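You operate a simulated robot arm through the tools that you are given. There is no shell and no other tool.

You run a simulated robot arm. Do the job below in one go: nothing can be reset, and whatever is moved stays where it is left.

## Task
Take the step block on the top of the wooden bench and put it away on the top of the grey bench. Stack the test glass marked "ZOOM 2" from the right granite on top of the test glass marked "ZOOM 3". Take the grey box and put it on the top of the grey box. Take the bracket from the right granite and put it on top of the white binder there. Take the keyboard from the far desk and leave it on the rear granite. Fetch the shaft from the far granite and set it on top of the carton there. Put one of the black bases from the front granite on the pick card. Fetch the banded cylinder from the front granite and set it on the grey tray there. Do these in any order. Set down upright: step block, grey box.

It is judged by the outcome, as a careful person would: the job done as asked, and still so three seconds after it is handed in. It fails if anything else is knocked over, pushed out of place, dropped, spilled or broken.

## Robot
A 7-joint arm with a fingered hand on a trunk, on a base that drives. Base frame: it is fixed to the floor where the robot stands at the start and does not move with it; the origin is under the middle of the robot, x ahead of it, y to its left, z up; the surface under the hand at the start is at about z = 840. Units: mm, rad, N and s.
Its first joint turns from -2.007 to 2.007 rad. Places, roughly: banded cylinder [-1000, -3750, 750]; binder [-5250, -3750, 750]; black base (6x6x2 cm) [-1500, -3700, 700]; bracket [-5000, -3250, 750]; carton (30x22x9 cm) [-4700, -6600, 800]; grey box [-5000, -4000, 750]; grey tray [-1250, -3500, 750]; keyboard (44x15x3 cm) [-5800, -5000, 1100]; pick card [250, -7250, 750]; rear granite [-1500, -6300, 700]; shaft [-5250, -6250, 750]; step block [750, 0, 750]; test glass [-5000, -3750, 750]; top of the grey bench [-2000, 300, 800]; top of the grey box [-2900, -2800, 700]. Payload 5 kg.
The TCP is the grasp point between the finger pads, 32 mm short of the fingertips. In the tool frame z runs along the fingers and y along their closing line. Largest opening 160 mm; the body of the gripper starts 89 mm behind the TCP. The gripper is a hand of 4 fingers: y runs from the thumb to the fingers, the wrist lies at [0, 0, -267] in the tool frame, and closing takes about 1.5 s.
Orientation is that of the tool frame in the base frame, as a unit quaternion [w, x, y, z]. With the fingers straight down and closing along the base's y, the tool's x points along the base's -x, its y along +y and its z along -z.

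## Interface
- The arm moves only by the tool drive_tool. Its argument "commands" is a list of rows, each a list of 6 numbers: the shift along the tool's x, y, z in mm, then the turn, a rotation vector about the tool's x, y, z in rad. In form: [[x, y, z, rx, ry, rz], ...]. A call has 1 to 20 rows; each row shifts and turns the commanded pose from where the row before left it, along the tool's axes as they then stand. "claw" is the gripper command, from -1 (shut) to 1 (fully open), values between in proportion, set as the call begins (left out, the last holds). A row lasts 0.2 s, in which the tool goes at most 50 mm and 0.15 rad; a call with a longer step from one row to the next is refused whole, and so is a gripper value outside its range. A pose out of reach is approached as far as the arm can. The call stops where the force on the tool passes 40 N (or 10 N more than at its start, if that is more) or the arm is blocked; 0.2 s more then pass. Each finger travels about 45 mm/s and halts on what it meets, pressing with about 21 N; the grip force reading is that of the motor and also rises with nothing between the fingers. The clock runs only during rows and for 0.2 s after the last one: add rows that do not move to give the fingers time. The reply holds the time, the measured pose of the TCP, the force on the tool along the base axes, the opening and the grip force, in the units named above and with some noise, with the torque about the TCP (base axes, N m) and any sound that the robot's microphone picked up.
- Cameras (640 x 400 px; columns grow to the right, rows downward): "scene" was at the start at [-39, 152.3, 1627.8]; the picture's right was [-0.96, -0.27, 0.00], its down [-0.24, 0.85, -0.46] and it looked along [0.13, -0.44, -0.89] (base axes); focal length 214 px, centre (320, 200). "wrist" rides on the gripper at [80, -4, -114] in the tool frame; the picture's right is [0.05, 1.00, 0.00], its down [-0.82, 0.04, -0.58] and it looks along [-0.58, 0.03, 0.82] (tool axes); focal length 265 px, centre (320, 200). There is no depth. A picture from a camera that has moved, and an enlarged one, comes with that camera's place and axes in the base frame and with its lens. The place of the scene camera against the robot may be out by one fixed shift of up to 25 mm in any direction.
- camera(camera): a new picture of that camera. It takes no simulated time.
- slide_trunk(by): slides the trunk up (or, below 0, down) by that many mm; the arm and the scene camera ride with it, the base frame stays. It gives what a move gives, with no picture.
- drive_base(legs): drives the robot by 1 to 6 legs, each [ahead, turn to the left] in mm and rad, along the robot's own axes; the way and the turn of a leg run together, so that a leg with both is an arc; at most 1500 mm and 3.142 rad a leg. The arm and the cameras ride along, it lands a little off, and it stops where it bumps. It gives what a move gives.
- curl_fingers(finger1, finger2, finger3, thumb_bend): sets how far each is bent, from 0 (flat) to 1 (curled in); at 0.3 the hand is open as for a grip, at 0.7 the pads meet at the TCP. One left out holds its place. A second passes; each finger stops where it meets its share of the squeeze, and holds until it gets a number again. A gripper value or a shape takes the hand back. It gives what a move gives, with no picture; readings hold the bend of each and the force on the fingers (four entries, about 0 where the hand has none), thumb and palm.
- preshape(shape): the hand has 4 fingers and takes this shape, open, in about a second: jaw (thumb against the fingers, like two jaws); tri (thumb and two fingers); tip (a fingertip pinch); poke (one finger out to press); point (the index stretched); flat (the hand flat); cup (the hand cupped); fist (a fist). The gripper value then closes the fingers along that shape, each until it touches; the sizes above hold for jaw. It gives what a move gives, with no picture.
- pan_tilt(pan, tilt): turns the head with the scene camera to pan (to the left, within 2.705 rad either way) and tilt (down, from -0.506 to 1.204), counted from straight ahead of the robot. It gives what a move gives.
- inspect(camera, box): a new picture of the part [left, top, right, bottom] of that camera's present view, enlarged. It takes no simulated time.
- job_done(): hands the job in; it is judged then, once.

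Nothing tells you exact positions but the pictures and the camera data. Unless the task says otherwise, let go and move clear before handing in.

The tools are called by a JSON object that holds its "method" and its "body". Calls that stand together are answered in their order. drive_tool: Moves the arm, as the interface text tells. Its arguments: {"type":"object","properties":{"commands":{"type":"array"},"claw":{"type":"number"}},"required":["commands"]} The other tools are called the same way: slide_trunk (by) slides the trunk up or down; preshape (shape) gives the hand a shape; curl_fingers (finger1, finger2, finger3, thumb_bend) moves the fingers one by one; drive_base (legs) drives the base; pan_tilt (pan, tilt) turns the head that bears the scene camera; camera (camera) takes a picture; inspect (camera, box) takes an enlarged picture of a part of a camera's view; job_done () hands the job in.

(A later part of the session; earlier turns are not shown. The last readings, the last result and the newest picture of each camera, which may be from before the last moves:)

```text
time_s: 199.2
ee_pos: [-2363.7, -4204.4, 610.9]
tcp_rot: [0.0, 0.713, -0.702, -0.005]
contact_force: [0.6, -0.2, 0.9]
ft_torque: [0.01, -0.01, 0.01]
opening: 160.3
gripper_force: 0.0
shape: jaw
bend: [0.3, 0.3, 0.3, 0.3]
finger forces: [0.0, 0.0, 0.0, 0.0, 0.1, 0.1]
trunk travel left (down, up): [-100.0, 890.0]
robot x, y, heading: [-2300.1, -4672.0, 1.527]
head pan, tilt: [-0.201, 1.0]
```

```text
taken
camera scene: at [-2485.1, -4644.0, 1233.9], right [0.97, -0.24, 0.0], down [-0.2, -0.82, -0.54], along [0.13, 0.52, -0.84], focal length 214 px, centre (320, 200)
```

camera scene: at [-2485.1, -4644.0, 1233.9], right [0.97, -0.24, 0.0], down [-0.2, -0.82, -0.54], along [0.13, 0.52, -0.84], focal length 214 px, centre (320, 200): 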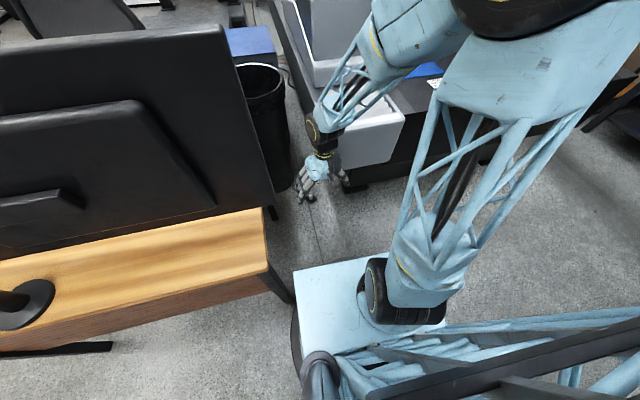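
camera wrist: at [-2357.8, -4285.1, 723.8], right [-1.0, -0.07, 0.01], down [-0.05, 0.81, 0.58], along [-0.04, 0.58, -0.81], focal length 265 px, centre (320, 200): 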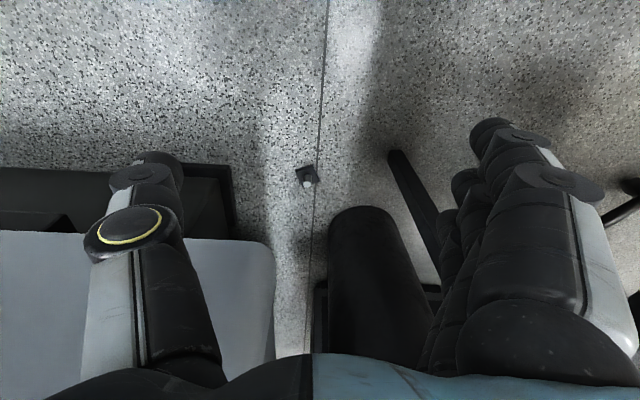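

The post-bearing base is clearly visible on the floor at about (−2346, −3873). Lowering the trunk fully and the arm, then tilting the hand.

{"method": "slide_trunk", "body": {"by": -100}}

{"method": "drive_tool", "body": {"commands": [[0, 0, 45, 0, 0, 0], [0, 0, 45, 0, 0, 0], [0, 0, 45, 0, 0, 0], [0, 0, 45, 0, 0, 0], [0, 0, 45, 0, 0, 0], [0, 0, 45, 0, 0, 0], [0, 0, 0, 0, -0.14, 0], [0, 0, 0, 0, -0.14, 0], [0, 0, 0, 0, -0.14, 0], [0, 0, 0, 0, -0.14, 0], [0, 0, 0, 0, -0.14, 0], [0, 0, 0, 0, 0, 0]]}}

{"method": "camera", "body": {"camera": "wrist"}}

{"method": "camera", "body": {"camera": "scene"}}

```text
time_s: 200.6
ee_pos: [-2364.7, -4204.6, 511.5]
tcp_rot: [0.0, 0.713, -0.701, -0.004]
contact_force: [0.3, 0.1, 0.5]
ft_torque: [0.01, 0.0, 0.0]
opening: 159.7
gripper_force: 0.0
shape: jaw
bend: [0.3, 0.3, 0.3, 0.3]
finger forces: [0.1, 0.1, 0.0, 0.0, 0.1, 0.0]
trunk travel left (down, up): [0.0, 990.0]
robot x, y, heading: [-2300.9, -4670.9, 1.527]
head pan, tilt: [-0.201, 1.0]
```

```text
time_s: 203.2
ee_pos: [-2361.5, -4154.7, 217.4]
tcp_rot: [0.238, -0.659, 0.669, 0.249]
contact_force: [-0.2, -0.6, -0.6]
ft_torque: [0.02, -0.07, -0.04]
opening: 159.7
gripper_force: 0.1
shape: jaw
bend: [0.3, 0.3, 0.3, 0.3]
finger forces: [0.1, 0.1, 0.1, 0.0, 0.0, 0.1]
out of reach, approached as far as the arm can: row 9, 10, 11
trunk travel left (down, up): [0.0, 990.0]
robot x, y, heading: [-2299.9, -4665.1, 1.471]
head pan, tilt: [-0.201, 1.0]
```

```text
taken
camera wrist: at [-2357.1, -4289.4, 252.8], right [-1.0, -0.03, -0.02], down [-0.02, 0.25, 0.97], along [-0.03, 0.97, -0.25], focal length 265 px, centre (320, 200)
```

wrist: 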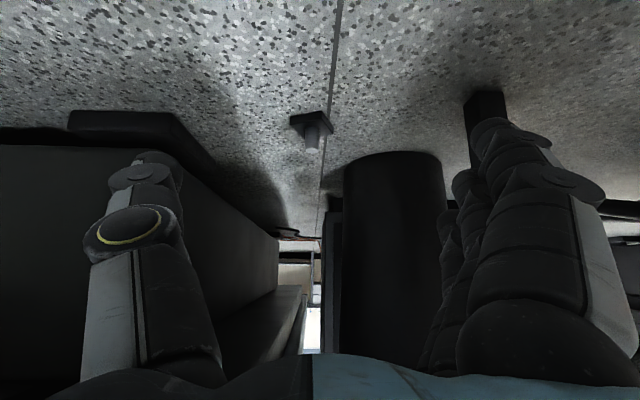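

```text
taken
camera scene: at [-2414.4, -4627.3, 1149.1], right [0.95, -0.3, -0.06], down [-0.28, -0.8, -0.53], along [0.11, 0.52, -0.85], focal length 214 px, centre (320, 200)
```

scene: 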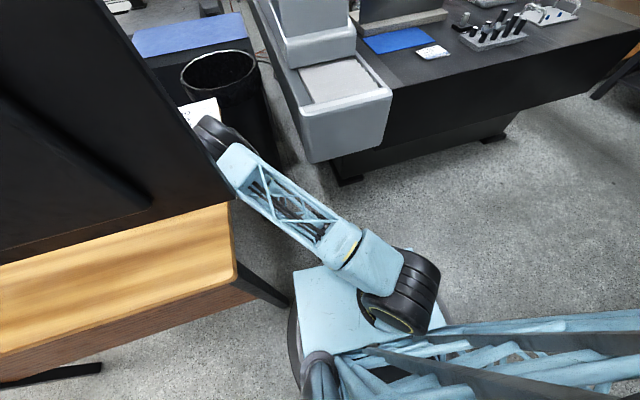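

The robot itself seems to have rolled a few degrees in that pose, so I'm undoing the last tilt and raising the hand.

{"method": "drive_tool", "body": {"commands": [[0, 0, 0, 0, 0.14, 0], [0, 0, 0, 0, 0.14, 0], [0, 0, 0, 0, 0.14, 0]]}}

{"method": "camera", "body": {"camera": "scene"}}

```text
time_s: 204.0
ee_pos: [-2383.5, -4174.6, 224.0]
tcp_rot: [-0.1, 0.709, -0.689, -0.109]
contact_force: [-1.9, 0.5, -4.0]
ft_torque: [-0.05, -0.16, -0.07]
opening: 160.1
gripper_force: 0.1
shape: jaw
bend: [0.3, 0.3, 0.3, 0.3]
finger forces: [0.1, 0.0, 0.0, 0.0, 0.0, 0.1]
trunk travel left (down, up): [0.0, 990.0]
robot x, y, heading: [-2298.2, -4675.3, 1.536]
head pan, tilt: [-0.201, 1.0]
```

```text
taken
camera scene: at [-2483.1, -4648.9, 1136.4], right [0.97, -0.23, 0.0], down [-0.2, -0.82, -0.54], along [0.13, 0.53, -0.84], focal length 214 px, centre (320, 200)
```

scene: 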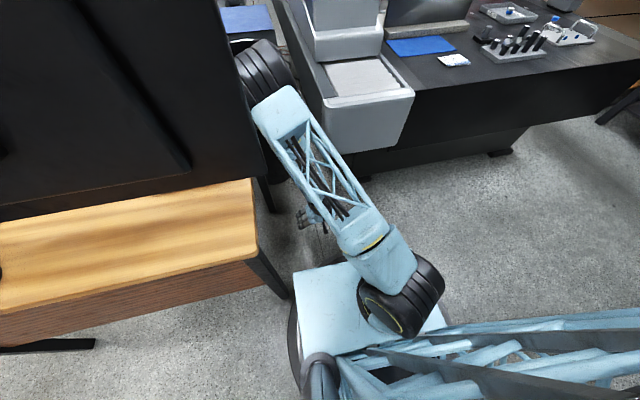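

This corner is too cramped for the arm now. I'll straighten the hand, raise up carefully, do the other tasks first, and come back for this base at the end.

{"method": "drive_tool", "body": {"commands": [[0, 0, 0, 0, 0.14, 0], [0, 0, 0, 0, 0.14, 0], [0, 0, 0, 0, 0, 0]]}}

{"method": "camera", "body": {"camera": "scene"}}

```text
time_s: 204.8
ee_pos: [-2376.5, -4165.6, 218.7]
tcp_rot: [0.0, 0.714, -0.701, -0.004]
contact_force: [0.8, 0.2, 0.8]
ft_torque: [0.03, 0.04, -0.01]
opening: 160.1
gripper_force: 0.1
shape: jaw
bend: [0.3, 0.3, 0.3, 0.3]
finger forces: [0.1, 0.1, 0.1, 0.1, 0.0, 0.0]
trunk travel left (down, up): [0.0, 990.0]
robot x, y, heading: [-2297.5, -4672.6, 1.526]
head pan, tilt: [-0.201, 1.0]
```

```text
taken
camera scene: at [-2482.8, -4643.8, 1134.0], right [0.97, -0.24, 0.0], down [-0.21, -0.82, -0.54], along [0.13, 0.52, -0.84], focal length 214 px, centre (320, 200)
```

scene: 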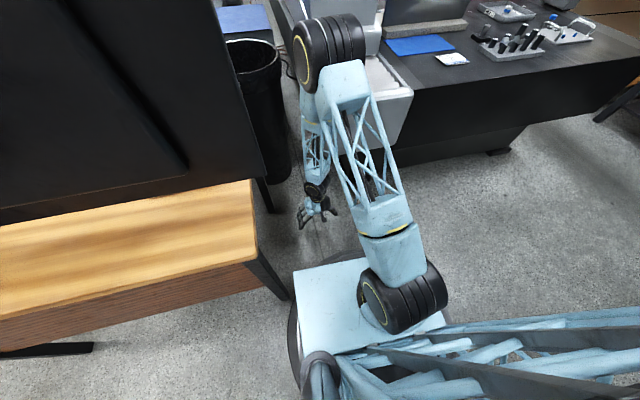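

In this straight-down posture the elbow sits neatly above the hand, so a slightly leaned hand could reach the base while the forearm clears the rail. I'll test the lean here in the open first.

{"method": "drive_tool", "body": {"commands": [[0, 0, 0, 0.13, 0, 0], [0, 0, 0, 0.13, 0, 0], [0, 0, 0, 0, 0, 0]]}}

{"method": "camera", "body": {"camera": "scene"}}

{"method": "camera", "body": {"camera": "wrist"}}

```text
time_s: 205.6
ee_pos: [-2376.0, -4166.3, 218.2]
tcp_rot: [-0.094, 0.707, -0.695, 0.087]
contact_force: [0.1, -0.1, -0.1]
ft_torque: [-0.01, 0.0, 0.02]
opening: 160.1
gripper_force: 0.1
shape: jaw
bend: [0.3, 0.3, 0.3, 0.3]
finger forces: [0.0, 0.0, 0.0, 0.1, 0.0, 0.1]
trunk travel left (down, up): [0.0, 990.0]
robot x, y, heading: [-2300.4, -4669.9, 1.525]
head pan, tilt: [-0.201, 1.0]
```

```text
taken
camera scene: at [-2483.1, -4643.9, 1133.9], right [0.97, -0.24, 0.0], down [-0.2, -0.82, -0.54], along [0.13, 0.52, -0.84], focal length 214 px, centre (320, 200)
```

scene: 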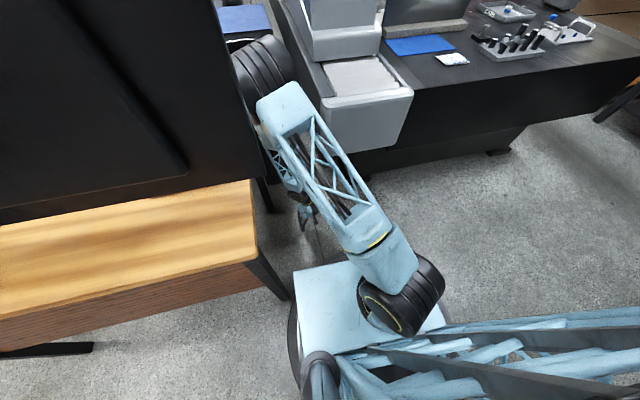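

```text
taken
camera wrist: at [-2398.0, -4248.0, 328.2], right [-0.97, -0.07, -0.25], down [-0.2, 0.81, 0.55], along [0.17, 0.58, -0.79], focal length 265 px, centre (320, 200)
```

wrist: 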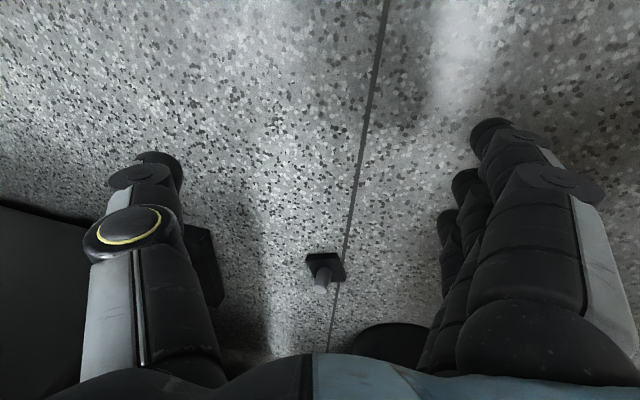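

Leaning swings the elbow toward the monitor, so I'm undoing it and rising. I'll instead try from the open floor on the right, reaching under the rail with a horizontal hand.

{"method": "drive_tool", "body": {"commands": [[0, 0, 0, -0.13, 0, 0], [0, 0, 0, -0.13, 0, 0], [0, 0, 0, 0, 0, 0]]}}

{"method": "slide_trunk", "body": {"by": 400}}

{"method": "slide_trunk", "body": {"by": 300}}

{"method": "camera", "body": {"camera": "scene"}}

```text
time_s: 206.4
ee_pos: [-2376.2, -4167.0, 217.5]
tcp_rot: [0.0, 0.713, -0.702, -0.005]
contact_force: [0.0, -0.3, 0.2]
ft_torque: [-0.02, 0.04, -0.01]
opening: 160.0
gripper_force: 0.1
shape: jaw
bend: [0.3, 0.3, 0.3, 0.3]
finger forces: [0.0, 0.1, 0.0, 0.0, 0.0, 0.1]
trunk travel left (down, up): [0.0, 990.0]
robot x, y, heading: [-2297.8, -4674.3, 1.525]
head pan, tilt: [-0.201, 1.0]
```

```text
time_s: 210.2
ee_pos: [-2376.2, -4167.0, 616.5]
tcp_rot: [-0.001, 0.713, -0.701, -0.005]
contact_force: [-0.4, 0.7, 0.4]
ft_torque: [-0.01, 0.02, -0.01]
opening: 159.9
gripper_force: 0.0
shape: jaw
bend: [0.3, 0.3, 0.3, 0.3]
finger forces: [0.0, 0.0, 0.1, 0.1, 0.0, 0.0]
trunk travel left (down, up): [-400.0, 590.0]
robot x, y, heading: [-2294.9, -4672.3, 1.526]
head pan, tilt: [-0.201, 1.0]
```

```text
time_s: 213.2
ee_pos: [-2375.5, -4166.9, 917.8]
tcp_rot: [0.0, 0.714, -0.7, -0.005]
contact_force: [-0.2, -0.6, 0.0]
ft_torque: [-0.01, 0.0, 0.01]
opening: 159.8
gripper_force: 0.0
shape: jaw
bend: [0.3, 0.3, 0.3, 0.3]
finger forces: [0.0, 0.1, 0.0, 0.0, 0.0, 0.1]
trunk travel left (down, up): [-700.0, 290.0]
robot x, y, heading: [-2296.8, -4672.5, 1.525]
head pan, tilt: [-0.201, 1.0]
```

```text
taken
camera scene: at [-2483.1, -4643.8, 1833.8], right [0.97, -0.24, 0.0], down [-0.2, -0.82, -0.54], along [0.13, 0.52, -0.84], focal length 214 px, centre (320, 200)
```

scene: 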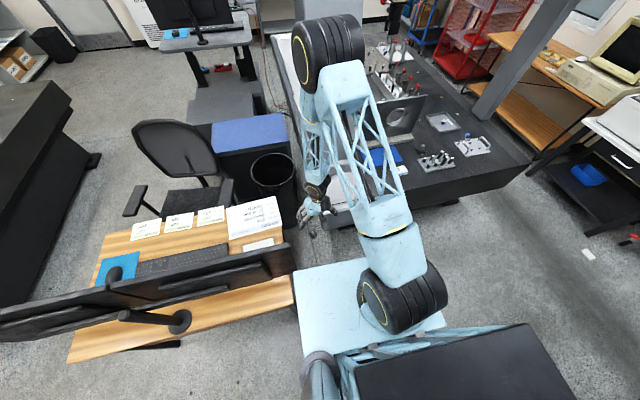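

Desk and monitors look undisturbed. Raising the arm, then driving to the open floor on the right and facing the dropped base diagonally.

{"method": "drive_tool", "body": {"commands": [[0, 0, -40, 0, 0, 0], [0, 0, -40, 0, 0, 0], [0, 0, -40, 0, 0, 0], [0, 0, -30, 0, 0, 0], [0, 0, 0, 0, 0, 0]]}}

{"method": "drive_base", "body": {"legs": [[0, -1.655], [810, 0]]}}

{"method": "drive_base", "body": {"legs": [[0, 2.459]]}}

{"method": "pan_tilt", "body": {"pan": 0.0, "tilt": 0.8}}

{"method": "camera", "body": {"camera": "scene"}}

```text
time_s: 214.4
ee_pos: [-2374.4, -4167.2, 1067.4]
tcp_rot: [0.0, 0.712, -0.702, -0.005]
contact_force: [0.7, 0.1, -0.2]
ft_torque: [0.0, -0.01, 0.01]
opening: 160.1
gripper_force: 0.2
shape: jaw
bend: [0.3, 0.3, 0.3, 0.3]
finger forces: [0.0, 0.1, 0.0, 0.0, 0.1, 0.0]
trunk travel left (down, up): [-700.0, 290.0]
robot x, y, heading: [-2295.3, -4672.4, 1.521]
head pan, tilt: [-0.201, 1.0]
```

```text
time_s: 222.9
ee_pos: [-1001.2, -4741.7, 1067.7]
tcp_rot: [0.003, 0.033, 0.999, 0.004]
contact_force: [0.3, 0.1, 0.5]
ft_torque: [0.02, -0.03, 0.02]
opening: 160.0
gripper_force: 0.0
shape: jaw
bend: [0.3, 0.3, 0.3, 0.3]
finger forces: [0.0, 0.1, 0.1, 0.0, 0.0, 0.0]
trunk travel left (down, up): [-700.0, 290.0]
robot x, y, heading: [-1512.0, -4774.3, -0.121]
head pan, tilt: [-0.201, 1.0]
```

```text
time_s: 229.4
ee_pos: [-1920.8, -4475.6, 1067.6]
tcp_rot: [0.001, 0.93, -0.369, -0.005]
contact_force: [1.1, 0.1, -0.7]
ft_torque: [0.0, -0.04, 0.0]
opening: 160.1
gripper_force: 0.0
shape: jaw
bend: [0.3, 0.3, 0.3, 0.3]
finger forces: [0.0, 0.1, 0.0, 0.0, 0.1, 0.0]
trunk travel left (down, up): [-700.0, 290.0]
robot x, y, heading: [-1506.6, -4769.5, 2.322]
head pan, tilt: [-0.201, 1.0]
```

```text
time_s: 230.1
ee_pos: [-1919.9, -4475.7, 1067.5]
tcp_rot: [0.001, 0.93, -0.369, -0.004]
contact_force: [-0.8, 0.9, 0.5]
ft_torque: [0.02, -0.01, -0.02]
opening: 160.0
gripper_force: 0.0
shape: jaw
bend: [0.3, 0.3, 0.3, 0.3]
finger forces: [0.1, 0.0, 0.1, 0.0, 0.1, 0.1]
trunk travel left (down, up): [-700.0, 290.0]
robot x, y, heading: [-1511.5, -4774.7, 2.327]
head pan, tilt: [0.0, 0.799]
```

```text
taken
camera scene: at [-1667.4, -4888.5, 1849.0], right [0.73, 0.69, 0.0], down [0.49, -0.52, -0.7], along [-0.48, 0.51, -0.72], focal length 214 px, centre (320, 200)
```

scene: 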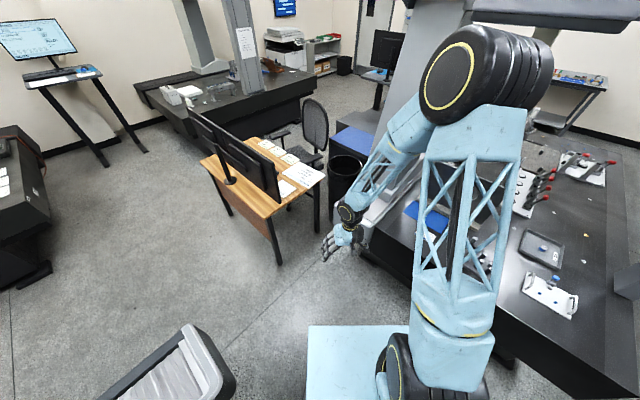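

Open space here. Testing whether the wrist can roll 180° so that the camera sits on the upper side when the hand is level.

{"method": "drive_tool", "body": {"commands": [[0, 0, 0, 0, 0, -0.15], [0, 0, 0, 0, 0, -0.15], [0, 0, 0, 0, 0, -0.15], [0, 0, 0, 0, 0, -0.15], [0, 0, 0, 0, 0, -0.15], [0, 0, 0, 0, 0, -0.15], [0, 0, 0, 0, 0, -0.15], [0, 0, 0, 0, 0, -0.15], [0, 0, 0, 0, 0, -0.15], [0, 0, 0, 0, 0, -0.15], [0, 0, 0, 0, 0, -0.15], [0, 0, 0, 0, 0, -0.15], [0, 0, 0, 0, 0, -0.15], [0, 0, 0, 0, 0, -0.15], [0, 0, 0, 0, 0, -0.15], [0, 0, 0, 0, 0, -0.15], [0, 0, 0, 0, 0, -0.15], [0, 0, 0, 0, 0, -0.15], [0, 0, 0, 0, 0, -0.15], [0, 0, 0, 0, 0, -0.15]]}}

```text
time_s: 234.5
ee_pos: [-1914.6, -4436.2, 1103.5]
tcp_rot: [-0.036, 0.498, 0.863, 0.071]
contact_force: [-0.3, -1.3, -0.1]
ft_torque: [0.04, 0.05, 0.02]
opening: 160.1
gripper_force: 0.0
shape: jaw
bend: [0.3, 0.3, 0.3, 0.3]
finger forces: [0.0, 0.0, 0.0, 0.0, 0.0, 0.1]
out of reach, approached as far as the arm can: row 20
trunk travel left (down, up): [-700.0, 290.0]
robot x, y, heading: [-1509.0, -4775.0, 2.326]
head pan, tilt: [0.0, 0.799]
stopped in row 20: the arm was blocked; the commanded pose is now the measured one
```

The roll limit and low reach make that unworkable. A better idea: go back to the earlier spot, hand straight down with fingers beyond the post, and hook the base out toward me. First unwinding the wrist to the needed roll.

{"method": "drive_tool", "body": {"commands": [[0, 0, 0, 0, 0, 0.15], [0, 0, 0, 0, 0, 0.15], [0, 0, 0, 0, 0, 0.15], [0, 0, 0, 0, 0, 0.15], [0, 0, 0, 0, 0, 0.15], [0, 0, 0, 0, 0, 0.15], [0, 0, 0, 0, 0, 0.15], [0, 0, 0, 0, 0, 0.15], [0, 0, 0, 0, 0, 0.15], [0, 0, 0, 0, 0, 0.15], [0, 0, 0, 0, 0, 0.15], [0, 0, 0, 0, 0, 0.15], [0, 0, 0, 0, 0, 0.15], [0, 0, 0, 0, 0, 0.15], [0, 0, 0, 0, 0, 0.15], [0, 0, 0, 0, 0, 0.15], [0, 0, 0, 0, 0, 0.15], [0, 0, 0, 0, 0, 0.15], [0, 0, 0, 0, 0, 0.15], [0, 0, 0, 0, 0, 0.15]]}}

{"method": "drive_tool", "body": {"commands": [[0, 0, 0, 0, 0, 0.149], [0, 0, 0, 0, 0, 0.149], [0, 0, 0, 0, 0, 0.149], [0, 0, 0, 0, 0, 0.149], [0, 0, 0, 0, 0, 0.149], [0, 0, 0, 0, 0, 0.149], [0, 0, 0, 0, 0, 0.149], [0, 0, 0, 0, 0, 0.149], [0, 0, 0, 0, 0, 0.149], [0, 0, 0, 0, 0, 0.149]]}}

```text
time_s: 238.7
ee_pos: [-1914.9, -4435.7, 1103.4]
tcp_rot: [-0.073, 0.896, -0.437, -0.03]
contact_force: [0.7, -0.7, -0.5]
ft_torque: [-0.01, 0.01, 0.0]
opening: 159.9
gripper_force: 0.0
shape: jaw
bend: [0.3, 0.3, 0.3, 0.3]
finger forces: [0.0, 0.0, 0.0, 0.0, 0.0, 0.0]
trunk travel left (down, up): [-700.0, 290.0]
robot x, y, heading: [-1507.0, -4771.3, 2.326]
head pan, tilt: [0.0, 0.799]
```

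```text
time_s: 240.9
ee_pos: [-1915.9, -4435.5, 1102.8]
tcp_rot: [0.032, -0.362, 0.929, 0.072]
contact_force: [-0.7, 0.8, 0.0]
ft_torque: [0.0, -0.02, 0.0]
opening: 160.1
gripper_force: 0.1
shape: jaw
bend: [0.3, 0.3, 0.3, 0.3]
finger forces: [0.1, 0.0, 0.1, 0.0, 0.1, 0.0]
trunk travel left (down, up): [-700.0, 290.0]
robot x, y, heading: [-1506.1, -4775.0, 2.326]
head pan, tilt: [0.0, 0.799]
```

{"method": "drive_tool", "body": {"commands": [[0, 0, 0, 0.0555, 0.0555, 0], [0, 0, 0, 0.0555, 0.0555, 0], [0, 0, 0, 0, 0, 0]]}}

{"method": "drive_base", "body": {"legs": [[0, -2.453], [-797, 0]]}}

{"method": "drive_base", "body": {"legs": [[0, 1.67]]}}

{"method": "camera", "body": {"camera": "wrist"}}

```text
time_s: 241.7
ee_pos: [-1915.9, -4436.1, 1102.7]
tcp_rot: [0.0, -0.364, 0.931, -0.001]
contact_force: [0.9, 0.4, -0.4]
ft_torque: [0.02, -0.01, -0.01]
opening: 160.2
gripper_force: 0.0
shape: jaw
bend: [0.3, 0.3, 0.3, 0.3]
finger forces: [0.0, 0.0, 0.0, 0.0, 0.1, 0.1]
trunk travel left (down, up): [-700.0, 290.0]
robot x, y, heading: [-1506.3, -4774.3, 2.332]
head pan, tilt: [0.0, 0.799]
```

```text
time_s: 252.1
ee_pos: [-1754.9, -4677.1, 1102.7]
tcp_rot: [0.0, 0.76, 0.65, -0.001]
contact_force: [0.7, -0.1, -0.4]
ft_torque: [-0.02, 0.0, -0.03]
opening: 159.9
gripper_force: 0.0
shape: jaw
bend: [0.3, 0.3, 0.3, 0.3]
finger forces: [0.0, 0.0, 0.0, 0.0, 0.0, 0.1]
trunk travel left (down, up): [-700.0, 290.0]
robot x, y, heading: [-2284.7, -4662.5, -0.148]
head pan, tilt: [0.0, 0.799]
```

```text
time_s: 256.8
ee_pos: [-2335.9, -4136.8, 1103.4]
tcp_rot: [0.0, 0.016, 1.0, 0.0]
contact_force: [-0.2, -1.4, 0.3]
ft_torque: [-0.05, 0.03, -0.02]
opening: 160.2
gripper_force: 0.0
shape: jaw
bend: [0.3, 0.3, 0.3, 0.3]
finger forces: [0.1, 0.0, 0.0, 0.1, 0.0, 0.0]
trunk travel left (down, up): [-700.0, 290.0]
robot x, y, heading: [-2287.7, -4665.0, 1.553]
head pan, tilt: [0.0, 0.799]
```

```text
taken
camera wrist: at [-2415.2, -4137.1, 1216.5], right [-0.02, 1.0, 0.0], down [0.82, 0.01, 0.58], along [0.58, 0.01, -0.82], focal length 265 px, centre (320, 200)
```

wrist: 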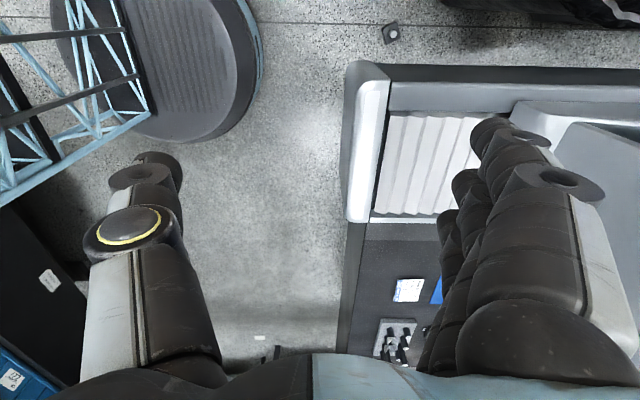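

Good view: rail side face is at x≈−2323 and the base post near (−2352, −3864). Lowering along x=−2390 in front of the rail.

{"method": "drive_tool", "body": {"commands": [[27, -14, 0, 0, 0, 0], [27, -14, 0, 0, 0, 0], [0, 0, 0, 0, 0, 0]]}}

{"method": "slide_trunk", "body": {"by": -400}}

{"method": "slide_trunk", "body": {"by": -300}}

{"method": "drive_tool", "body": {"commands": [[0, 0, 40, 0, 0, 0], [0, 0, 40, 0, 0, 0], [0, 0, 40, 0, 0, 0], [0, 0, 40, 0, 0, 0], [0, 0, 40, 0, 0, 0], [0, 0, 30, 0, 0, 0], [0, 0, 0, 0, 0, 0]]}}

{"method": "pan_tilt", "body": {"pan": -0.2, "tilt": 1.0}}

{"method": "camera", "body": {"camera": "scene"}}

{"method": "camera", "body": {"camera": "wrist"}}

```text
time_s: 257.6
ee_pos: [-2391.5, -4163.1, 1100.9]
tcp_rot: [0.001, 0.017, 1.0, 0.0]
contact_force: [-0.1, 0.8, -0.2]
ft_torque: [-0.02, -0.01, 0.03]
opening: 160.1
gripper_force: 0.0
shape: jaw
bend: [0.3, 0.3, 0.3, 0.3]
finger forces: [0.0, 0.1, 0.1, 0.1, 0.1, 0.0]
trunk travel left (down, up): [-700.0, 290.0]
robot x, y, heading: [-2285.7, -4663.1, 1.55]
head pan, tilt: [0.0, 0.799]
```

```text
time_s: 261.4
ee_pos: [-2391.6, -4163.4, 701.2]
tcp_rot: [0.0, 0.017, 1.0, 0.0]
contact_force: [0.1, 0.3, -0.2]
ft_torque: [0.02, -0.02, -0.01]
opening: 160.2
gripper_force: 0.1
shape: jaw
bend: [0.3, 0.3, 0.3, 0.3]
finger forces: [0.1, 0.0, 0.0, 0.0, 0.0, 0.1]
trunk travel left (down, up): [-300.0, 690.0]
robot x, y, heading: [-2281.4, -4662.7, 1.547]
head pan, tilt: [0.0, 0.799]
```

```text
time_s: 264.4
ee_pos: [-2392.4, -4162.8, 401.2]
tcp_rot: [0.0, 0.018, 1.0, 0.0]
contact_force: [0.6, 0.6, -0.5]
ft_torque: [-0.02, -0.02, 0.0]
opening: 159.9
gripper_force: 0.1
shape: jaw
bend: [0.3, 0.3, 0.3, 0.3]
finger forces: [0.1, 0.1, 0.1, 0.1, 0.0, 0.1]
trunk travel left (down, up): [0.0, 990.0]
robot x, y, heading: [-2286.6, -4662.8, 1.547]
head pan, tilt: [0.0, 0.799]
```

```text
time_s: 266.0
ee_pos: [-2393.6, -4163.0, 171.7]
tcp_rot: [0.0, 0.018, 1.0, -0.001]
contact_force: [-0.2, 0.6, -0.4]
ft_torque: [0.02, 0.01, -0.01]
opening: 159.9
gripper_force: 0.2
shape: jaw
bend: [0.3, 0.3, 0.3, 0.3]
finger forces: [0.1, 0.0, 0.1, 0.1, 0.0, 0.1]
trunk travel left (down, up): [0.0, 990.0]
robot x, y, heading: [-2280.5, -4662.8, 1.549]
head pan, tilt: [0.0, 0.799]
```

```text
time_s: 266.8
ee_pos: [-2394.5, -4162.7, 172.6]
tcp_rot: [0.001, 0.016, 1.0, 0.001]
contact_force: [-0.5, 0.8, 0.1]
ft_torque: [0.0, -0.02, 0.01]
opening: 160.0
gripper_force: 0.0
shape: jaw
bend: [0.3, 0.3, 0.3, 0.3]
finger forces: [0.1, 0.0, 0.0, 0.1, 0.0, 0.0]
trunk travel left (down, up): [0.0, 990.0]
robot x, y, heading: [-2282.3, -4660.7, 1.544]
head pan, tilt: [-0.201, 1.0]
```

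```text
taken
camera scene: at [-2470.0, -4639.7, 1133.9], right [0.98, -0.22, 0.0], down [-0.19, -0.82, -0.54], along [0.12, 0.53, -0.84], focal length 214 px, centre (320, 200)
```

scene: 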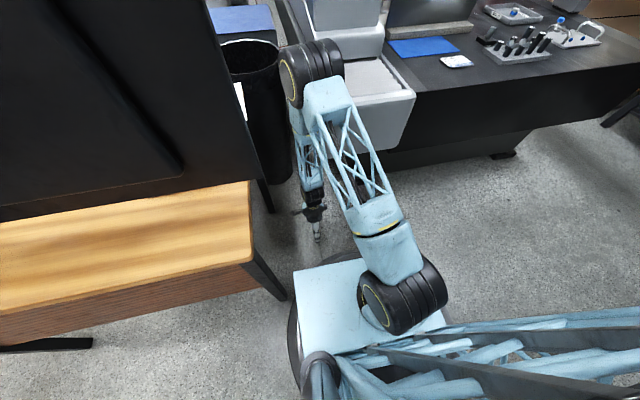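

```text
taken
camera wrist: at [-2473.6, -4163.7, 285.4], right [-0.02, 1.0, 0.0], down [0.82, 0.01, 0.58], along [0.58, 0.01, -0.82], focal length 265 px, centre (320, 200)
```

wrist: 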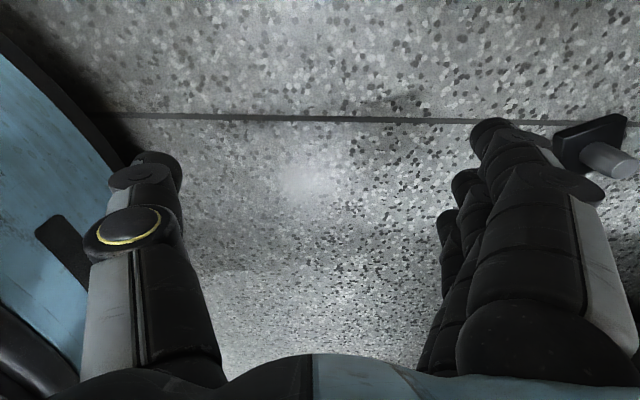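

The base is now seen close by, around (−2363, −3872). Advancing alongside the rail at this height.

{"method": "drive_tool", "body": {"commands": [[0, 40, 0, 0, 0, 0], [0, 40, 0, 0, 0, 0], [0, 40, 0, 0, 0, 0], [0, 0, 0, 0, 0, 0]]}}

{"method": "camera", "body": {"camera": "scene"}}

{"method": "camera", "body": {"camera": "wrist"}}

```text
time_s: 267.8
ee_pos: [-2387.0, -4042.6, 172.7]
tcp_rot: [0.0, 0.017, 1.0, 0.0]
contact_force: [1.0, 0.0, -0.1]
ft_torque: [-0.02, 0.03, -0.01]
opening: 160.1
gripper_force: 0.0
shape: jaw
bend: [0.3, 0.3, 0.3, 0.3]
finger forces: [0.1, 0.0, 0.0, 0.0, 0.0, 0.0]
trunk travel left (down, up): [0.0, 990.0]
robot x, y, heading: [-2281.3, -4664.6, 1.549]
head pan, tilt: [-0.201, 1.0]
```

```text
taken
camera scene: at [-2469.9, -4639.8, 1133.9], right [0.97, -0.22, 0.0], down [-0.19, -0.82, -0.54], along [0.12, 0.53, -0.84], focal length 214 px, centre (320, 200)
```

scene: 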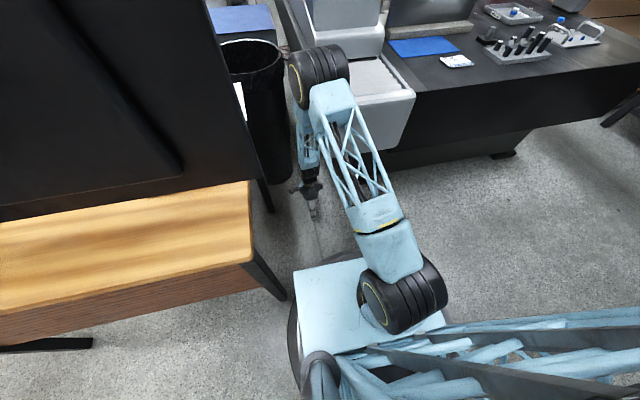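

```text
taken
camera wrist: at [-2466.6, -4043.7, 286.1], right [-0.02, 1.0, 0.0], down [0.82, 0.01, 0.58], along [0.58, 0.01, -0.82], focal length 265 px, centre (320, 200)
```

wrist: 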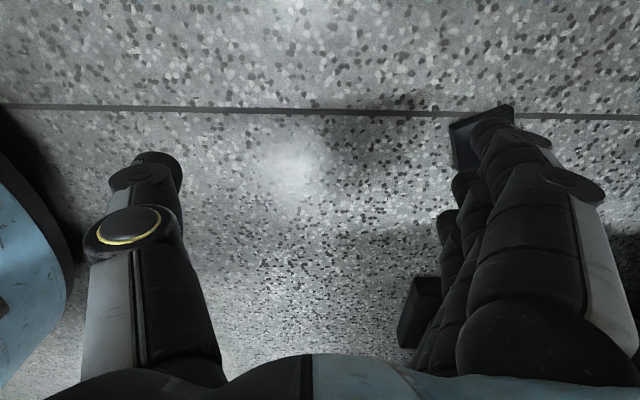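

{"method": "drive_tool", "body": {"commands": [[0, 40, 0, 0, 0, 0], [2, 40, 0, 0, 0, 0], [2, 40, 0, 0, 0, 0], [2, 6, 0, 0, 0, 0], [0, 0, 0, 0, 0, 0]]}}

{"method": "camera", "body": {"camera": "scene"}}

{"method": "camera", "body": {"camera": "wrist"}}

```text
time_s: 269.0
ee_pos: [-2389.3, -3917.8, 167.9]
tcp_rot: [-0.001, 0.017, 1.0, -0.001]
contact_force: [-0.6, 0.3, 0.0]
ft_torque: [-0.03, 0.0, 0.04]
opening: 160.2
gripper_force: 0.1
shape: jaw
bend: [0.3, 0.3, 0.3, 0.3]
finger forces: [0.0, 0.0, 0.0, 0.0, 0.0, 0.0]
trunk travel left (down, up): [0.0, 990.0]
robot x, y, heading: [-2280.3, -4664.3, 1.549]
head pan, tilt: [-0.201, 1.0]
```

```text
taken
camera scene: at [-2469.9, -4639.8, 1133.9], right [0.97, -0.22, 0.0], down [-0.19, -0.82, -0.54], along [0.12, 0.53, -0.84], focal length 214 px, centre (320, 200)
```

scene: 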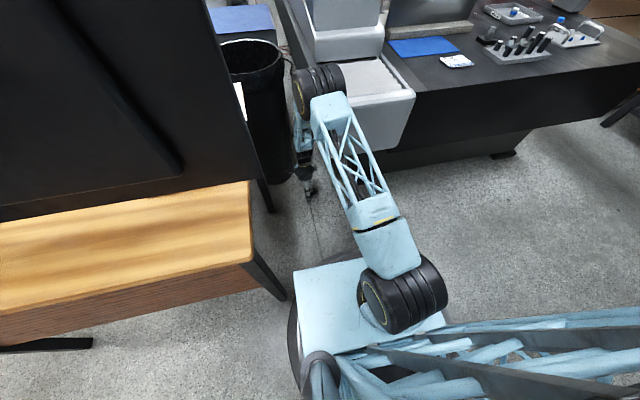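

```text
taken
camera wrist: at [-2469.3, -3918.1, 280.8], right [-0.02, 1.0, 0.0], down [0.82, 0.01, 0.58], along [0.58, 0.01, -0.82], focal length 265 px, centre (320, 200)
```

wrist: 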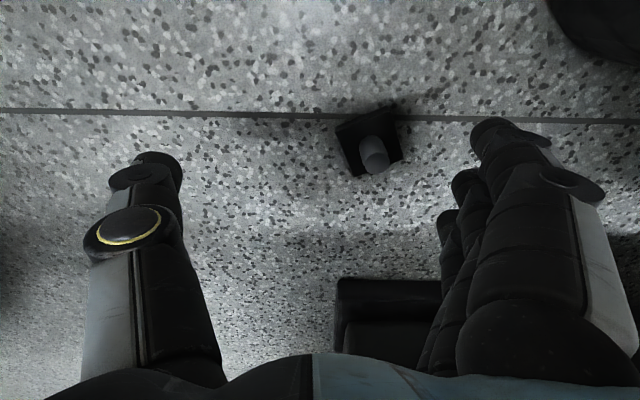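

The base is now between thumb and fingers. Lowering so that the fingers reach behind the post, then pulling back.

{"method": "drive_tool", "body": {"commands": [[-3, 0, 35, 0, 0, 0], [0, 0, 35, 0, 0, 0], [0, 0, 25, 0, 0, 0], [0, 0, 8, 0, 0, 0], [0, 0, 0, 0, 0, 0]]}}

{"method": "camera", "body": {"camera": "wrist"}}

```text
time_s: 270.2
ee_pos: [-2387.4, -3914.7, 75.4]
tcp_rot: [0.0, 0.017, 1.0, 0.005]
contact_force: [-0.6, -0.3, -0.6]
ft_torque: [0.01, 0.0, 0.02]
opening: 160.0
gripper_force: 0.0
shape: jaw
bend: [0.3, 0.3, 0.3, 0.3]
finger forces: [0.0, 0.0, 0.1, 0.0, 0.0, 0.0]
trunk travel left (down, up): [0.0, 990.0]
robot x, y, heading: [-2282.9, -4663.7, 1.545]
head pan, tilt: [-0.201, 1.0]
```

```text
taken
camera wrist: at [-2466.2, -3916.4, 189.5], right [-0.02, 1.0, 0.01], down [0.82, 0.01, 0.58], along [0.58, 0.02, -0.82], focal length 265 px, centre (320, 200)
```

wrist: 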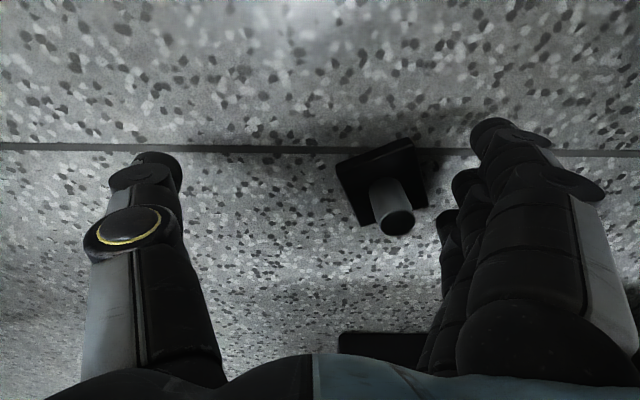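

{"method": "drive_tool", "body": {"commands": [[0, 0, 6, 0, 0, 0], [0, 0, 6, 0, 0, 0], [0, 0, 0, 0, 0, 0]]}}

{"method": "drive_tool", "body": {"commands": [[0, -10, 0, 0, 0, 0], [0, -10, 0, 0, 0, 0], [0, -10, 0, 0, 0, 0], [0, 0, 0, 0, 0, 0]]}}

{"method": "camera", "body": {"camera": "wrist"}}

```text
time_s: 271.0
ee_pos: [-2388.2, -3912.3, 70.4]
tcp_rot: [-0.001, 0.017, 1.0, 0.009]
contact_force: [-0.7, -0.7, -3.4]
ft_torque: [0.07, -0.09, 0.01]
opening: 160.1
gripper_force: 0.1
shape: jaw
bend: [0.3, 0.3, 0.3, 0.3]
finger forces: [0.0, 0.0, 0.0, 0.1, 0.0, 0.0]
trunk travel left (down, up): [0.0, 990.0]
robot x, y, heading: [-2283.3, -4664.0, 1.55]
head pan, tilt: [-0.201, 1.0]
```

```text
time_s: 272.0
ee_pos: [-2386.8, -3943.2, 61.8]
tcp_rot: [-0.001, 0.017, 1.0, 0.004]
contact_force: [0.4, 4.7, 4.4]
ft_torque: [0.33, -0.14, 0.05]
opening: 159.9
gripper_force: 0.1
shape: jaw
bend: [0.3, 0.3, 0.25, 0.3]
finger forces: [0.0, 0.0, 5.6, 0.0, 0.1, 0.0]
trunk travel left (down, up): [0.0, 990.0]
robot x, y, heading: [-2284.7, -4659.7, 1.546]
head pan, tilt: [-0.201, 1.0]
```

```text
taken
camera wrist: at [-2466.3, -3945.4, 176.0], right [-0.02, 1.0, 0.01], down [0.82, 0.01, 0.58], along [0.58, 0.02, -0.82], focal length 265 px, centre (320, 200)
```

wrist: 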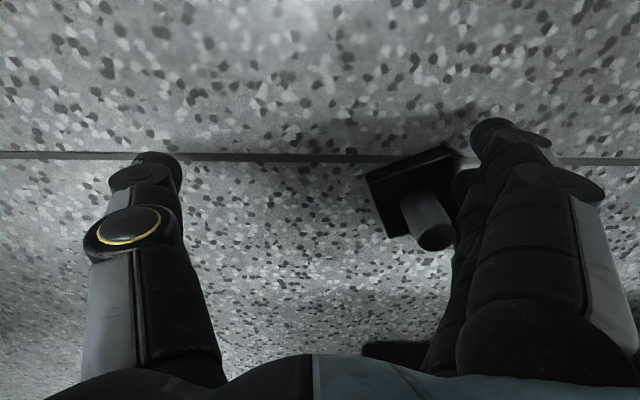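

Finger 3 is on the post. Pulling the base out slowly.

{"method": "drive_tool", "body": {"commands": [[0, -20, 0, 0, 0, 0], [0, -20, 0, 0, 0, 0], [0, -20, 0, 0, 0, 0], [0, -20, 0, 0, 0, 0], [0, -20, 0, 0, 0, 0], [0, 0, 0, 0, 0, 0]]}}

{"method": "camera", "body": {"camera": "wrist"}}

```text
time_s: 273.4
ee_pos: [-2390.5, -4047.1, 56.9]
tcp_rot: [0.0, 0.017, 1.0, 0.0]
contact_force: [-0.8, 5.4, 6.1]
ft_torque: [0.64, -0.22, 0.21]
opening: 159.9
gripper_force: 0.0
shape: jaw
bend: [0.3, 0.3, 0.23, 0.3]
finger forces: [0.1, 0.1, 7.8, 0.0, 0.0, 0.0]
trunk travel left (down, up): [0.0, 990.0]
robot x, y, heading: [-2284.0, -4663.0, 1.548]
head pan, tilt: [-0.201, 1.0]
```

```text
taken
camera wrist: at [-2470.1, -4047.3, 171.4], right [-0.02, 1.0, 0.0], down [0.82, 0.01, 0.58], along [0.58, 0.01, -0.82], focal length 265 px, centre (320, 200)
```

wrist: 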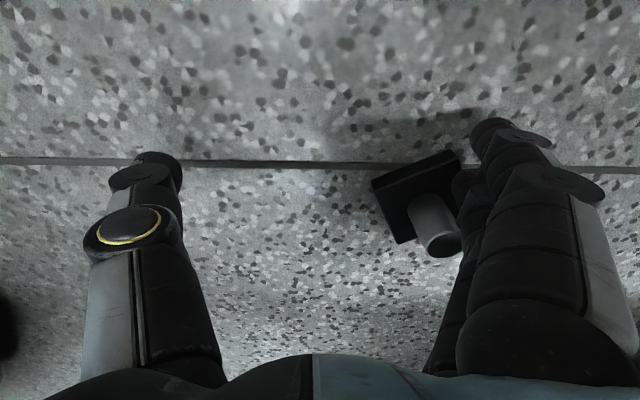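

Dragging works nicely. Continuing.

{"method": "drive_tool", "body": {"commands": [[0, -20, -1, 0, 0, 0], [0, -20, -1, 0, 0, 0], [0, -20, -1, 0, 0, 0], [0, -20, 0, 0, 0, 0], [0, -20, 0, 0, 0, 0], [0, -20, 0, 0, 0, 0], [0, -20, 0, 0, 0, 0], [0, -20, 0, 0, 0, 0], [0, -20, 0, 0, 0, 0], [0, 0, 0, 0, 0, 0]]}}

{"method": "camera", "body": {"camera": "wrist"}}

{"method": "camera", "body": {"camera": "scene"}}

```text
time_s: 275.6
ee_pos: [-2396.2, -4227.9, 61.3]
tcp_rot: [0.001, 0.018, 1.0, 0.0]
contact_force: [0.3, 3.2, 2.5]
ft_torque: [0.28, -0.07, 0.08]
opening: 160.1
gripper_force: 0.0
shape: jaw
bend: [0.3, 0.3, 0.26, 0.3]
finger forces: [0.1, 0.0, 3.7, 0.1, 0.0, 0.0]
trunk travel left (down, up): [0.0, 990.0]
robot x, y, heading: [-2285.7, -4660.2, 1.549]
head pan, tilt: [-0.201, 1.0]
```

```text
taken
camera wrist: at [-2475.3, -4228.0, 174.1], right [-0.02, 1.0, 0.0], down [0.82, 0.01, 0.58], along [0.58, 0.01, -0.82], focal length 265 px, centre (320, 200)
```

wrist: 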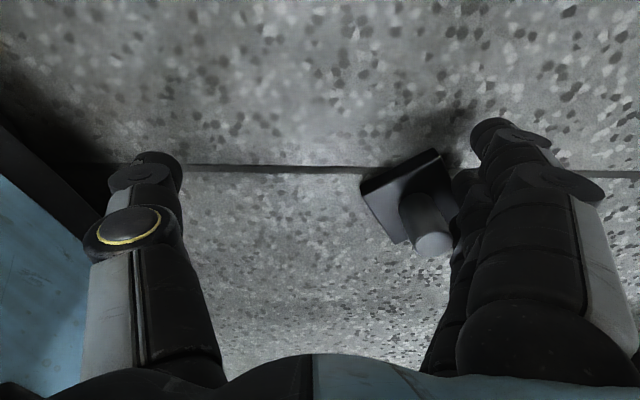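

```text
taken
camera scene: at [-2469.7, -4639.9, 1133.9], right [0.97, -0.22, 0.0], down [-0.19, -0.82, -0.54], along [0.12, 0.53, -0.84], focal length 214 px, centre (320, 200)
```

scene: 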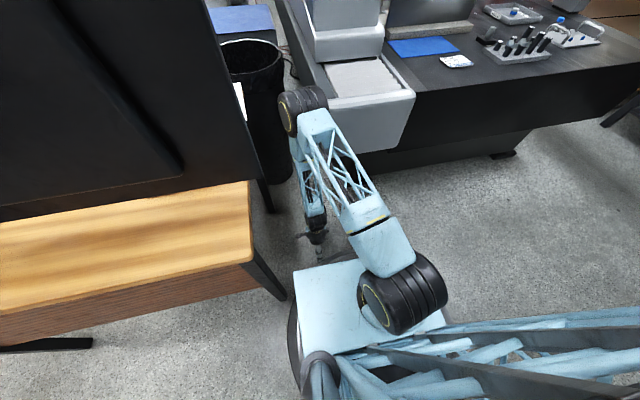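

The base is out at (−2370, −4163). Now rising, centring over the post and gripping it properly.

{"method": "drive_tool", "body": {"commands": [[0, 8, 0, 0, 0, 0], [0, 0, -35, 0, 0, 0], [0, 0, -35, 0, 0, 0], [-12, 29, 0, 0, 0, 0], [-12, 29, 0, 0, 0, 0], [0, 0, 0, 0, 0, 0]]}}

{"method": "camera", "body": {"camera": "wrist"}}

```text
time_s: 277.0
ee_pos: [-2371.3, -4164.1, 129.0]
tcp_rot: [0.0, 0.016, 1.0, 0.0]
contact_force: [0.6, 0.4, -0.6]
ft_torque: [-0.01, 0.0, -0.03]
opening: 160.0
gripper_force: 0.2
shape: jaw
bend: [0.3, 0.3, 0.3, 0.3]
finger forces: [0.0, 0.0, 0.0, 0.0, 0.1, 0.1]
trunk travel left (down, up): [0.0, 990.0]
robot x, y, heading: [-2282.5, -4663.1, 1.55]
head pan, tilt: [-0.201, 1.0]
```

```text
taken
camera wrist: at [-2450.7, -4163.6, 242.3], right [-0.02, 1.0, 0.0], down [0.82, 0.01, 0.58], along [0.58, 0.01, -0.82], focal length 265 px, centre (320, 200)
```

wrist: 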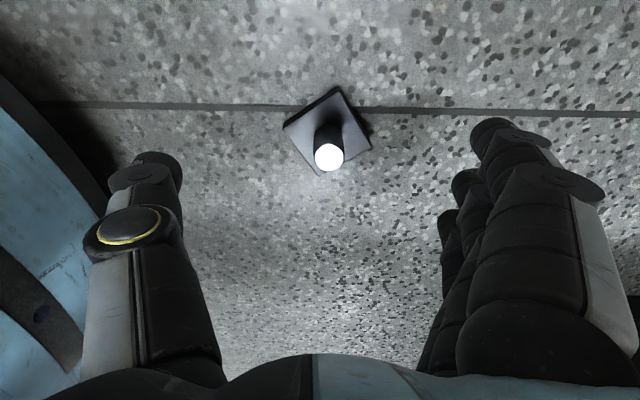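

{"method": "drive_tool", "body": {"commands": [[-7, 8, 20, 0, 0, 0], [0, 0, 20, 0, 0, 0], [0, 0, 16, 0, 0, 0], [0, 0, 8, 0, 0, 0], [0, 0, 0, 0, 0, 0], [0, 0, 0, 0, 0, 0]]}}

{"method": "camera", "body": {"camera": "wrist"}}

```text
time_s: 278.4
ee_pos: [-2364.4, -4155.4, 64.7]
tcp_rot: [0.0, 0.016, 1.0, 0.0]
contact_force: [0.2, -0.3, 0.5]
ft_torque: [0.02, 0.0, 0.01]
opening: 159.7
gripper_force: 0.0
shape: jaw
bend: [0.3, 0.3, 0.3, 0.3]
finger forces: [0.1, 0.1, 0.0, 0.0, 0.1, 0.0]
trunk travel left (down, up): [0.0, 990.0]
robot x, y, heading: [-2283.5, -4667.1, 1.546]
head pan, tilt: [-0.201, 1.0]
```

```text
taken
camera wrist: at [-2443.2, -4155.9, 178.6], right [-0.02, 1.0, 0.0], down [0.82, 0.01, 0.58], along [0.58, 0.01, -0.82], focal length 265 px, centre (320, 200)
```

wrist: 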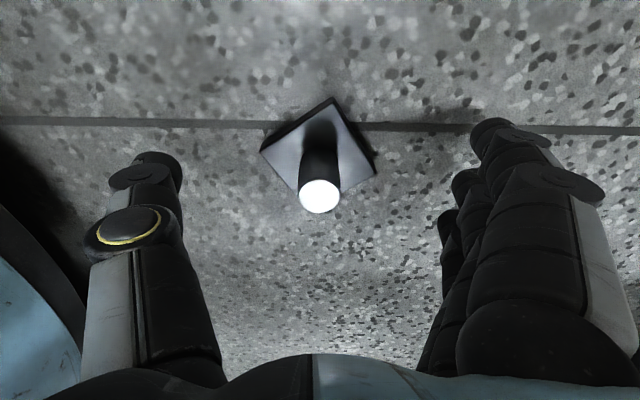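

{"method": "drive_tool", "body": {"commands": [[0, 0, 0, 0, 0, 0], [0, 0, 0, 0, 0, 0], [0, 0, 0, 0, 0, 0], [0, 0, 0, 0, 0, 0], [0, 0, 0, 0, 0, 0], [0, 0, 0, 0, 0, 0], [0, 0, 0, 0, 0, 0], [0, 0, 0, 0, 0, 0], [0, 0, 0, 0, 0, 0], [0, 0, 0, 0, 0, 0], [0, 0, 0, 0, 0, 0], [0, 0, 0, 0, 0, 0], [0, 0, 0, 0, 0, 0]], "claw": -1}}

{"method": "camera", "body": {"camera": "wrist"}}

{"method": "drive_tool", "body": {"commands": [[0, 0, -10, 0, 0, 0], [0, 0, -20, 0, 0, 0], [0, 0, -30, 0, 0, 0], [0, 0, 0, 0, 0, 0]]}}

{"method": "camera", "body": {"camera": "wrist"}}

```text
time_s: 281.2
ee_pos: [-2364.6, -4155.1, 64.6]
tcp_rot: [0.0, 0.017, 1.0, -0.001]
contact_force: [-0.2, -4.0, 0.6]
ft_torque: [0.03, 0.01, -0.01]
opening: 6.3
gripper_force: 21.2
shape: jaw
bend: [0.68, 0.72, 0.68, 0.7]
finger forces: [0.1, 11.3, 0.0, 0.0, 14.1, 0.0]
trunk travel left (down, up): [0.0, 990.0]
robot x, y, heading: [-2287.0, -4661.0, 1.55]
head pan, tilt: [-0.201, 1.0]
```

```text
taken
camera wrist: at [-2443.2, -4156.1, 178.7], right [-0.02, 1.0, 0.0], down [0.82, 0.01, 0.58], along [0.58, 0.01, -0.82], focal length 265 px, centre (320, 200)
```

wrist: 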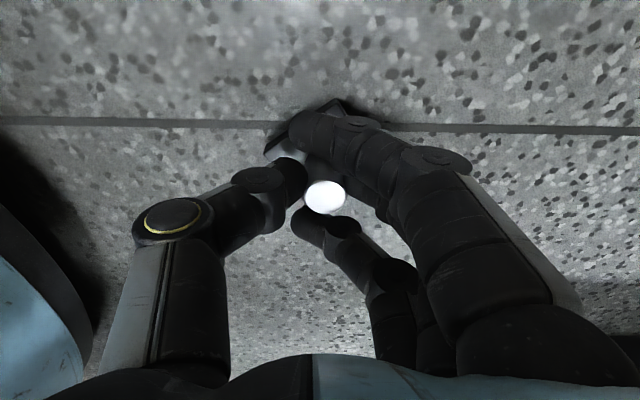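

```text
time_s: 282.2
ee_pos: [-2362.3, -4153.0, 127.4]
tcp_rot: [0.0, 0.017, 1.0, -0.001]
contact_force: [-0.1, -0.7, -5.2]
ft_torque: [-0.01, 0.05, 0.0]
opening: 5.4
gripper_force: 20.8
shape: jaw
bend: [0.68, 0.71, 0.68, 0.71]
finger forces: [0.1, 11.7, 0.0, 0.0, 10.0, 0.1]
trunk travel left (down, up): [0.0, 990.0]
robot x, y, heading: [-2285.1, -4660.8, 1.551]
head pan, tilt: [-0.201, 1.0]
```

```text
taken
camera wrist: at [-2441.6, -4153.5, 240.6], right [-0.02, 1.0, 0.0], down [0.82, 0.01, 0.58], along [0.58, 0.01, -0.82], focal length 265 px, centre (320, 200)
```

wrist: 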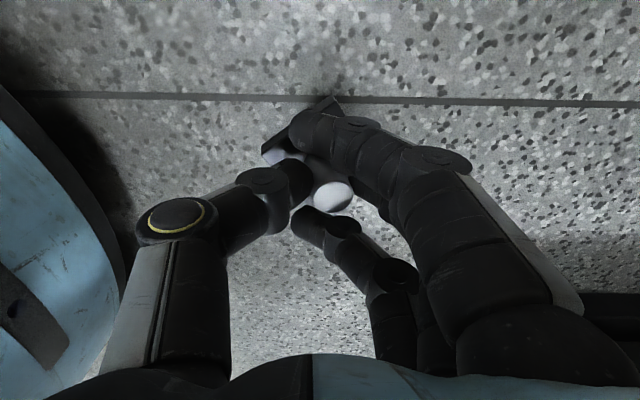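

It's off the floor. I'll hold still a moment to see whether the grip creeps.

{"method": "drive_tool", "body": {"commands": [[0, 0, 0, 0, 0, 0], [0, 0, 0, 0, 0, 0], [0, 0, 0, 0, 0, 0], [0, 0, 0, 0, 0, 0], [0, 0, 0, 0, 0, 0], [0, 0, 0, 0, 0, 0], [0, 0, 0, 0, 0, 0], [0, 0, 0, 0, 0, 0], [0, 0, 0, 0, 0, 0], [0, 0, 0, 0, 0, 0], [0, 0, 0, 0, 0, 0], [0, 0, 0, 0, 0, 0], [0, 0, 0, 0, 0, 0], [0, 0, 0, 0, 0, 0], [0, 0, 0, 0, 0, 0]]}}

{"method": "camera", "body": {"camera": "wrist"}}

```text
time_s: 285.4
ee_pos: [-2362.5, -4154.3, 127.6]
tcp_rot: [0.0, 0.016, 1.0, 0.0]
contact_force: [0.8, -0.5, -5.2]
ft_torque: [0.01, -0.01, 0.01]
opening: 5.4
gripper_force: 21.3
shape: jaw
bend: [0.68, 0.71, 0.68, 0.71]
finger forces: [0.0, 11.7, 0.1, 0.0, 10.0, 0.0]
trunk travel left (down, up): [0.0, 990.0]
robot x, y, heading: [-2284.5, -4663.1, 1.547]
head pan, tilt: [-0.201, 1.0]
```

```text
taken
camera wrist: at [-2441.6, -4153.5, 240.4], right [-0.02, 1.0, 0.0], down [0.82, 0.01, 0.58], along [0.58, 0.01, -0.82], focal length 265 px, centre (320, 200)
```

wrist: 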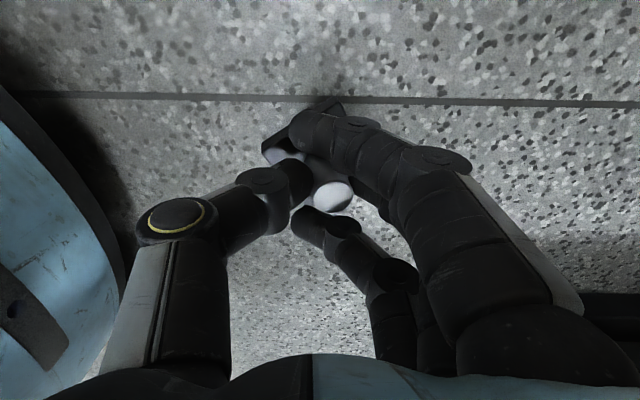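

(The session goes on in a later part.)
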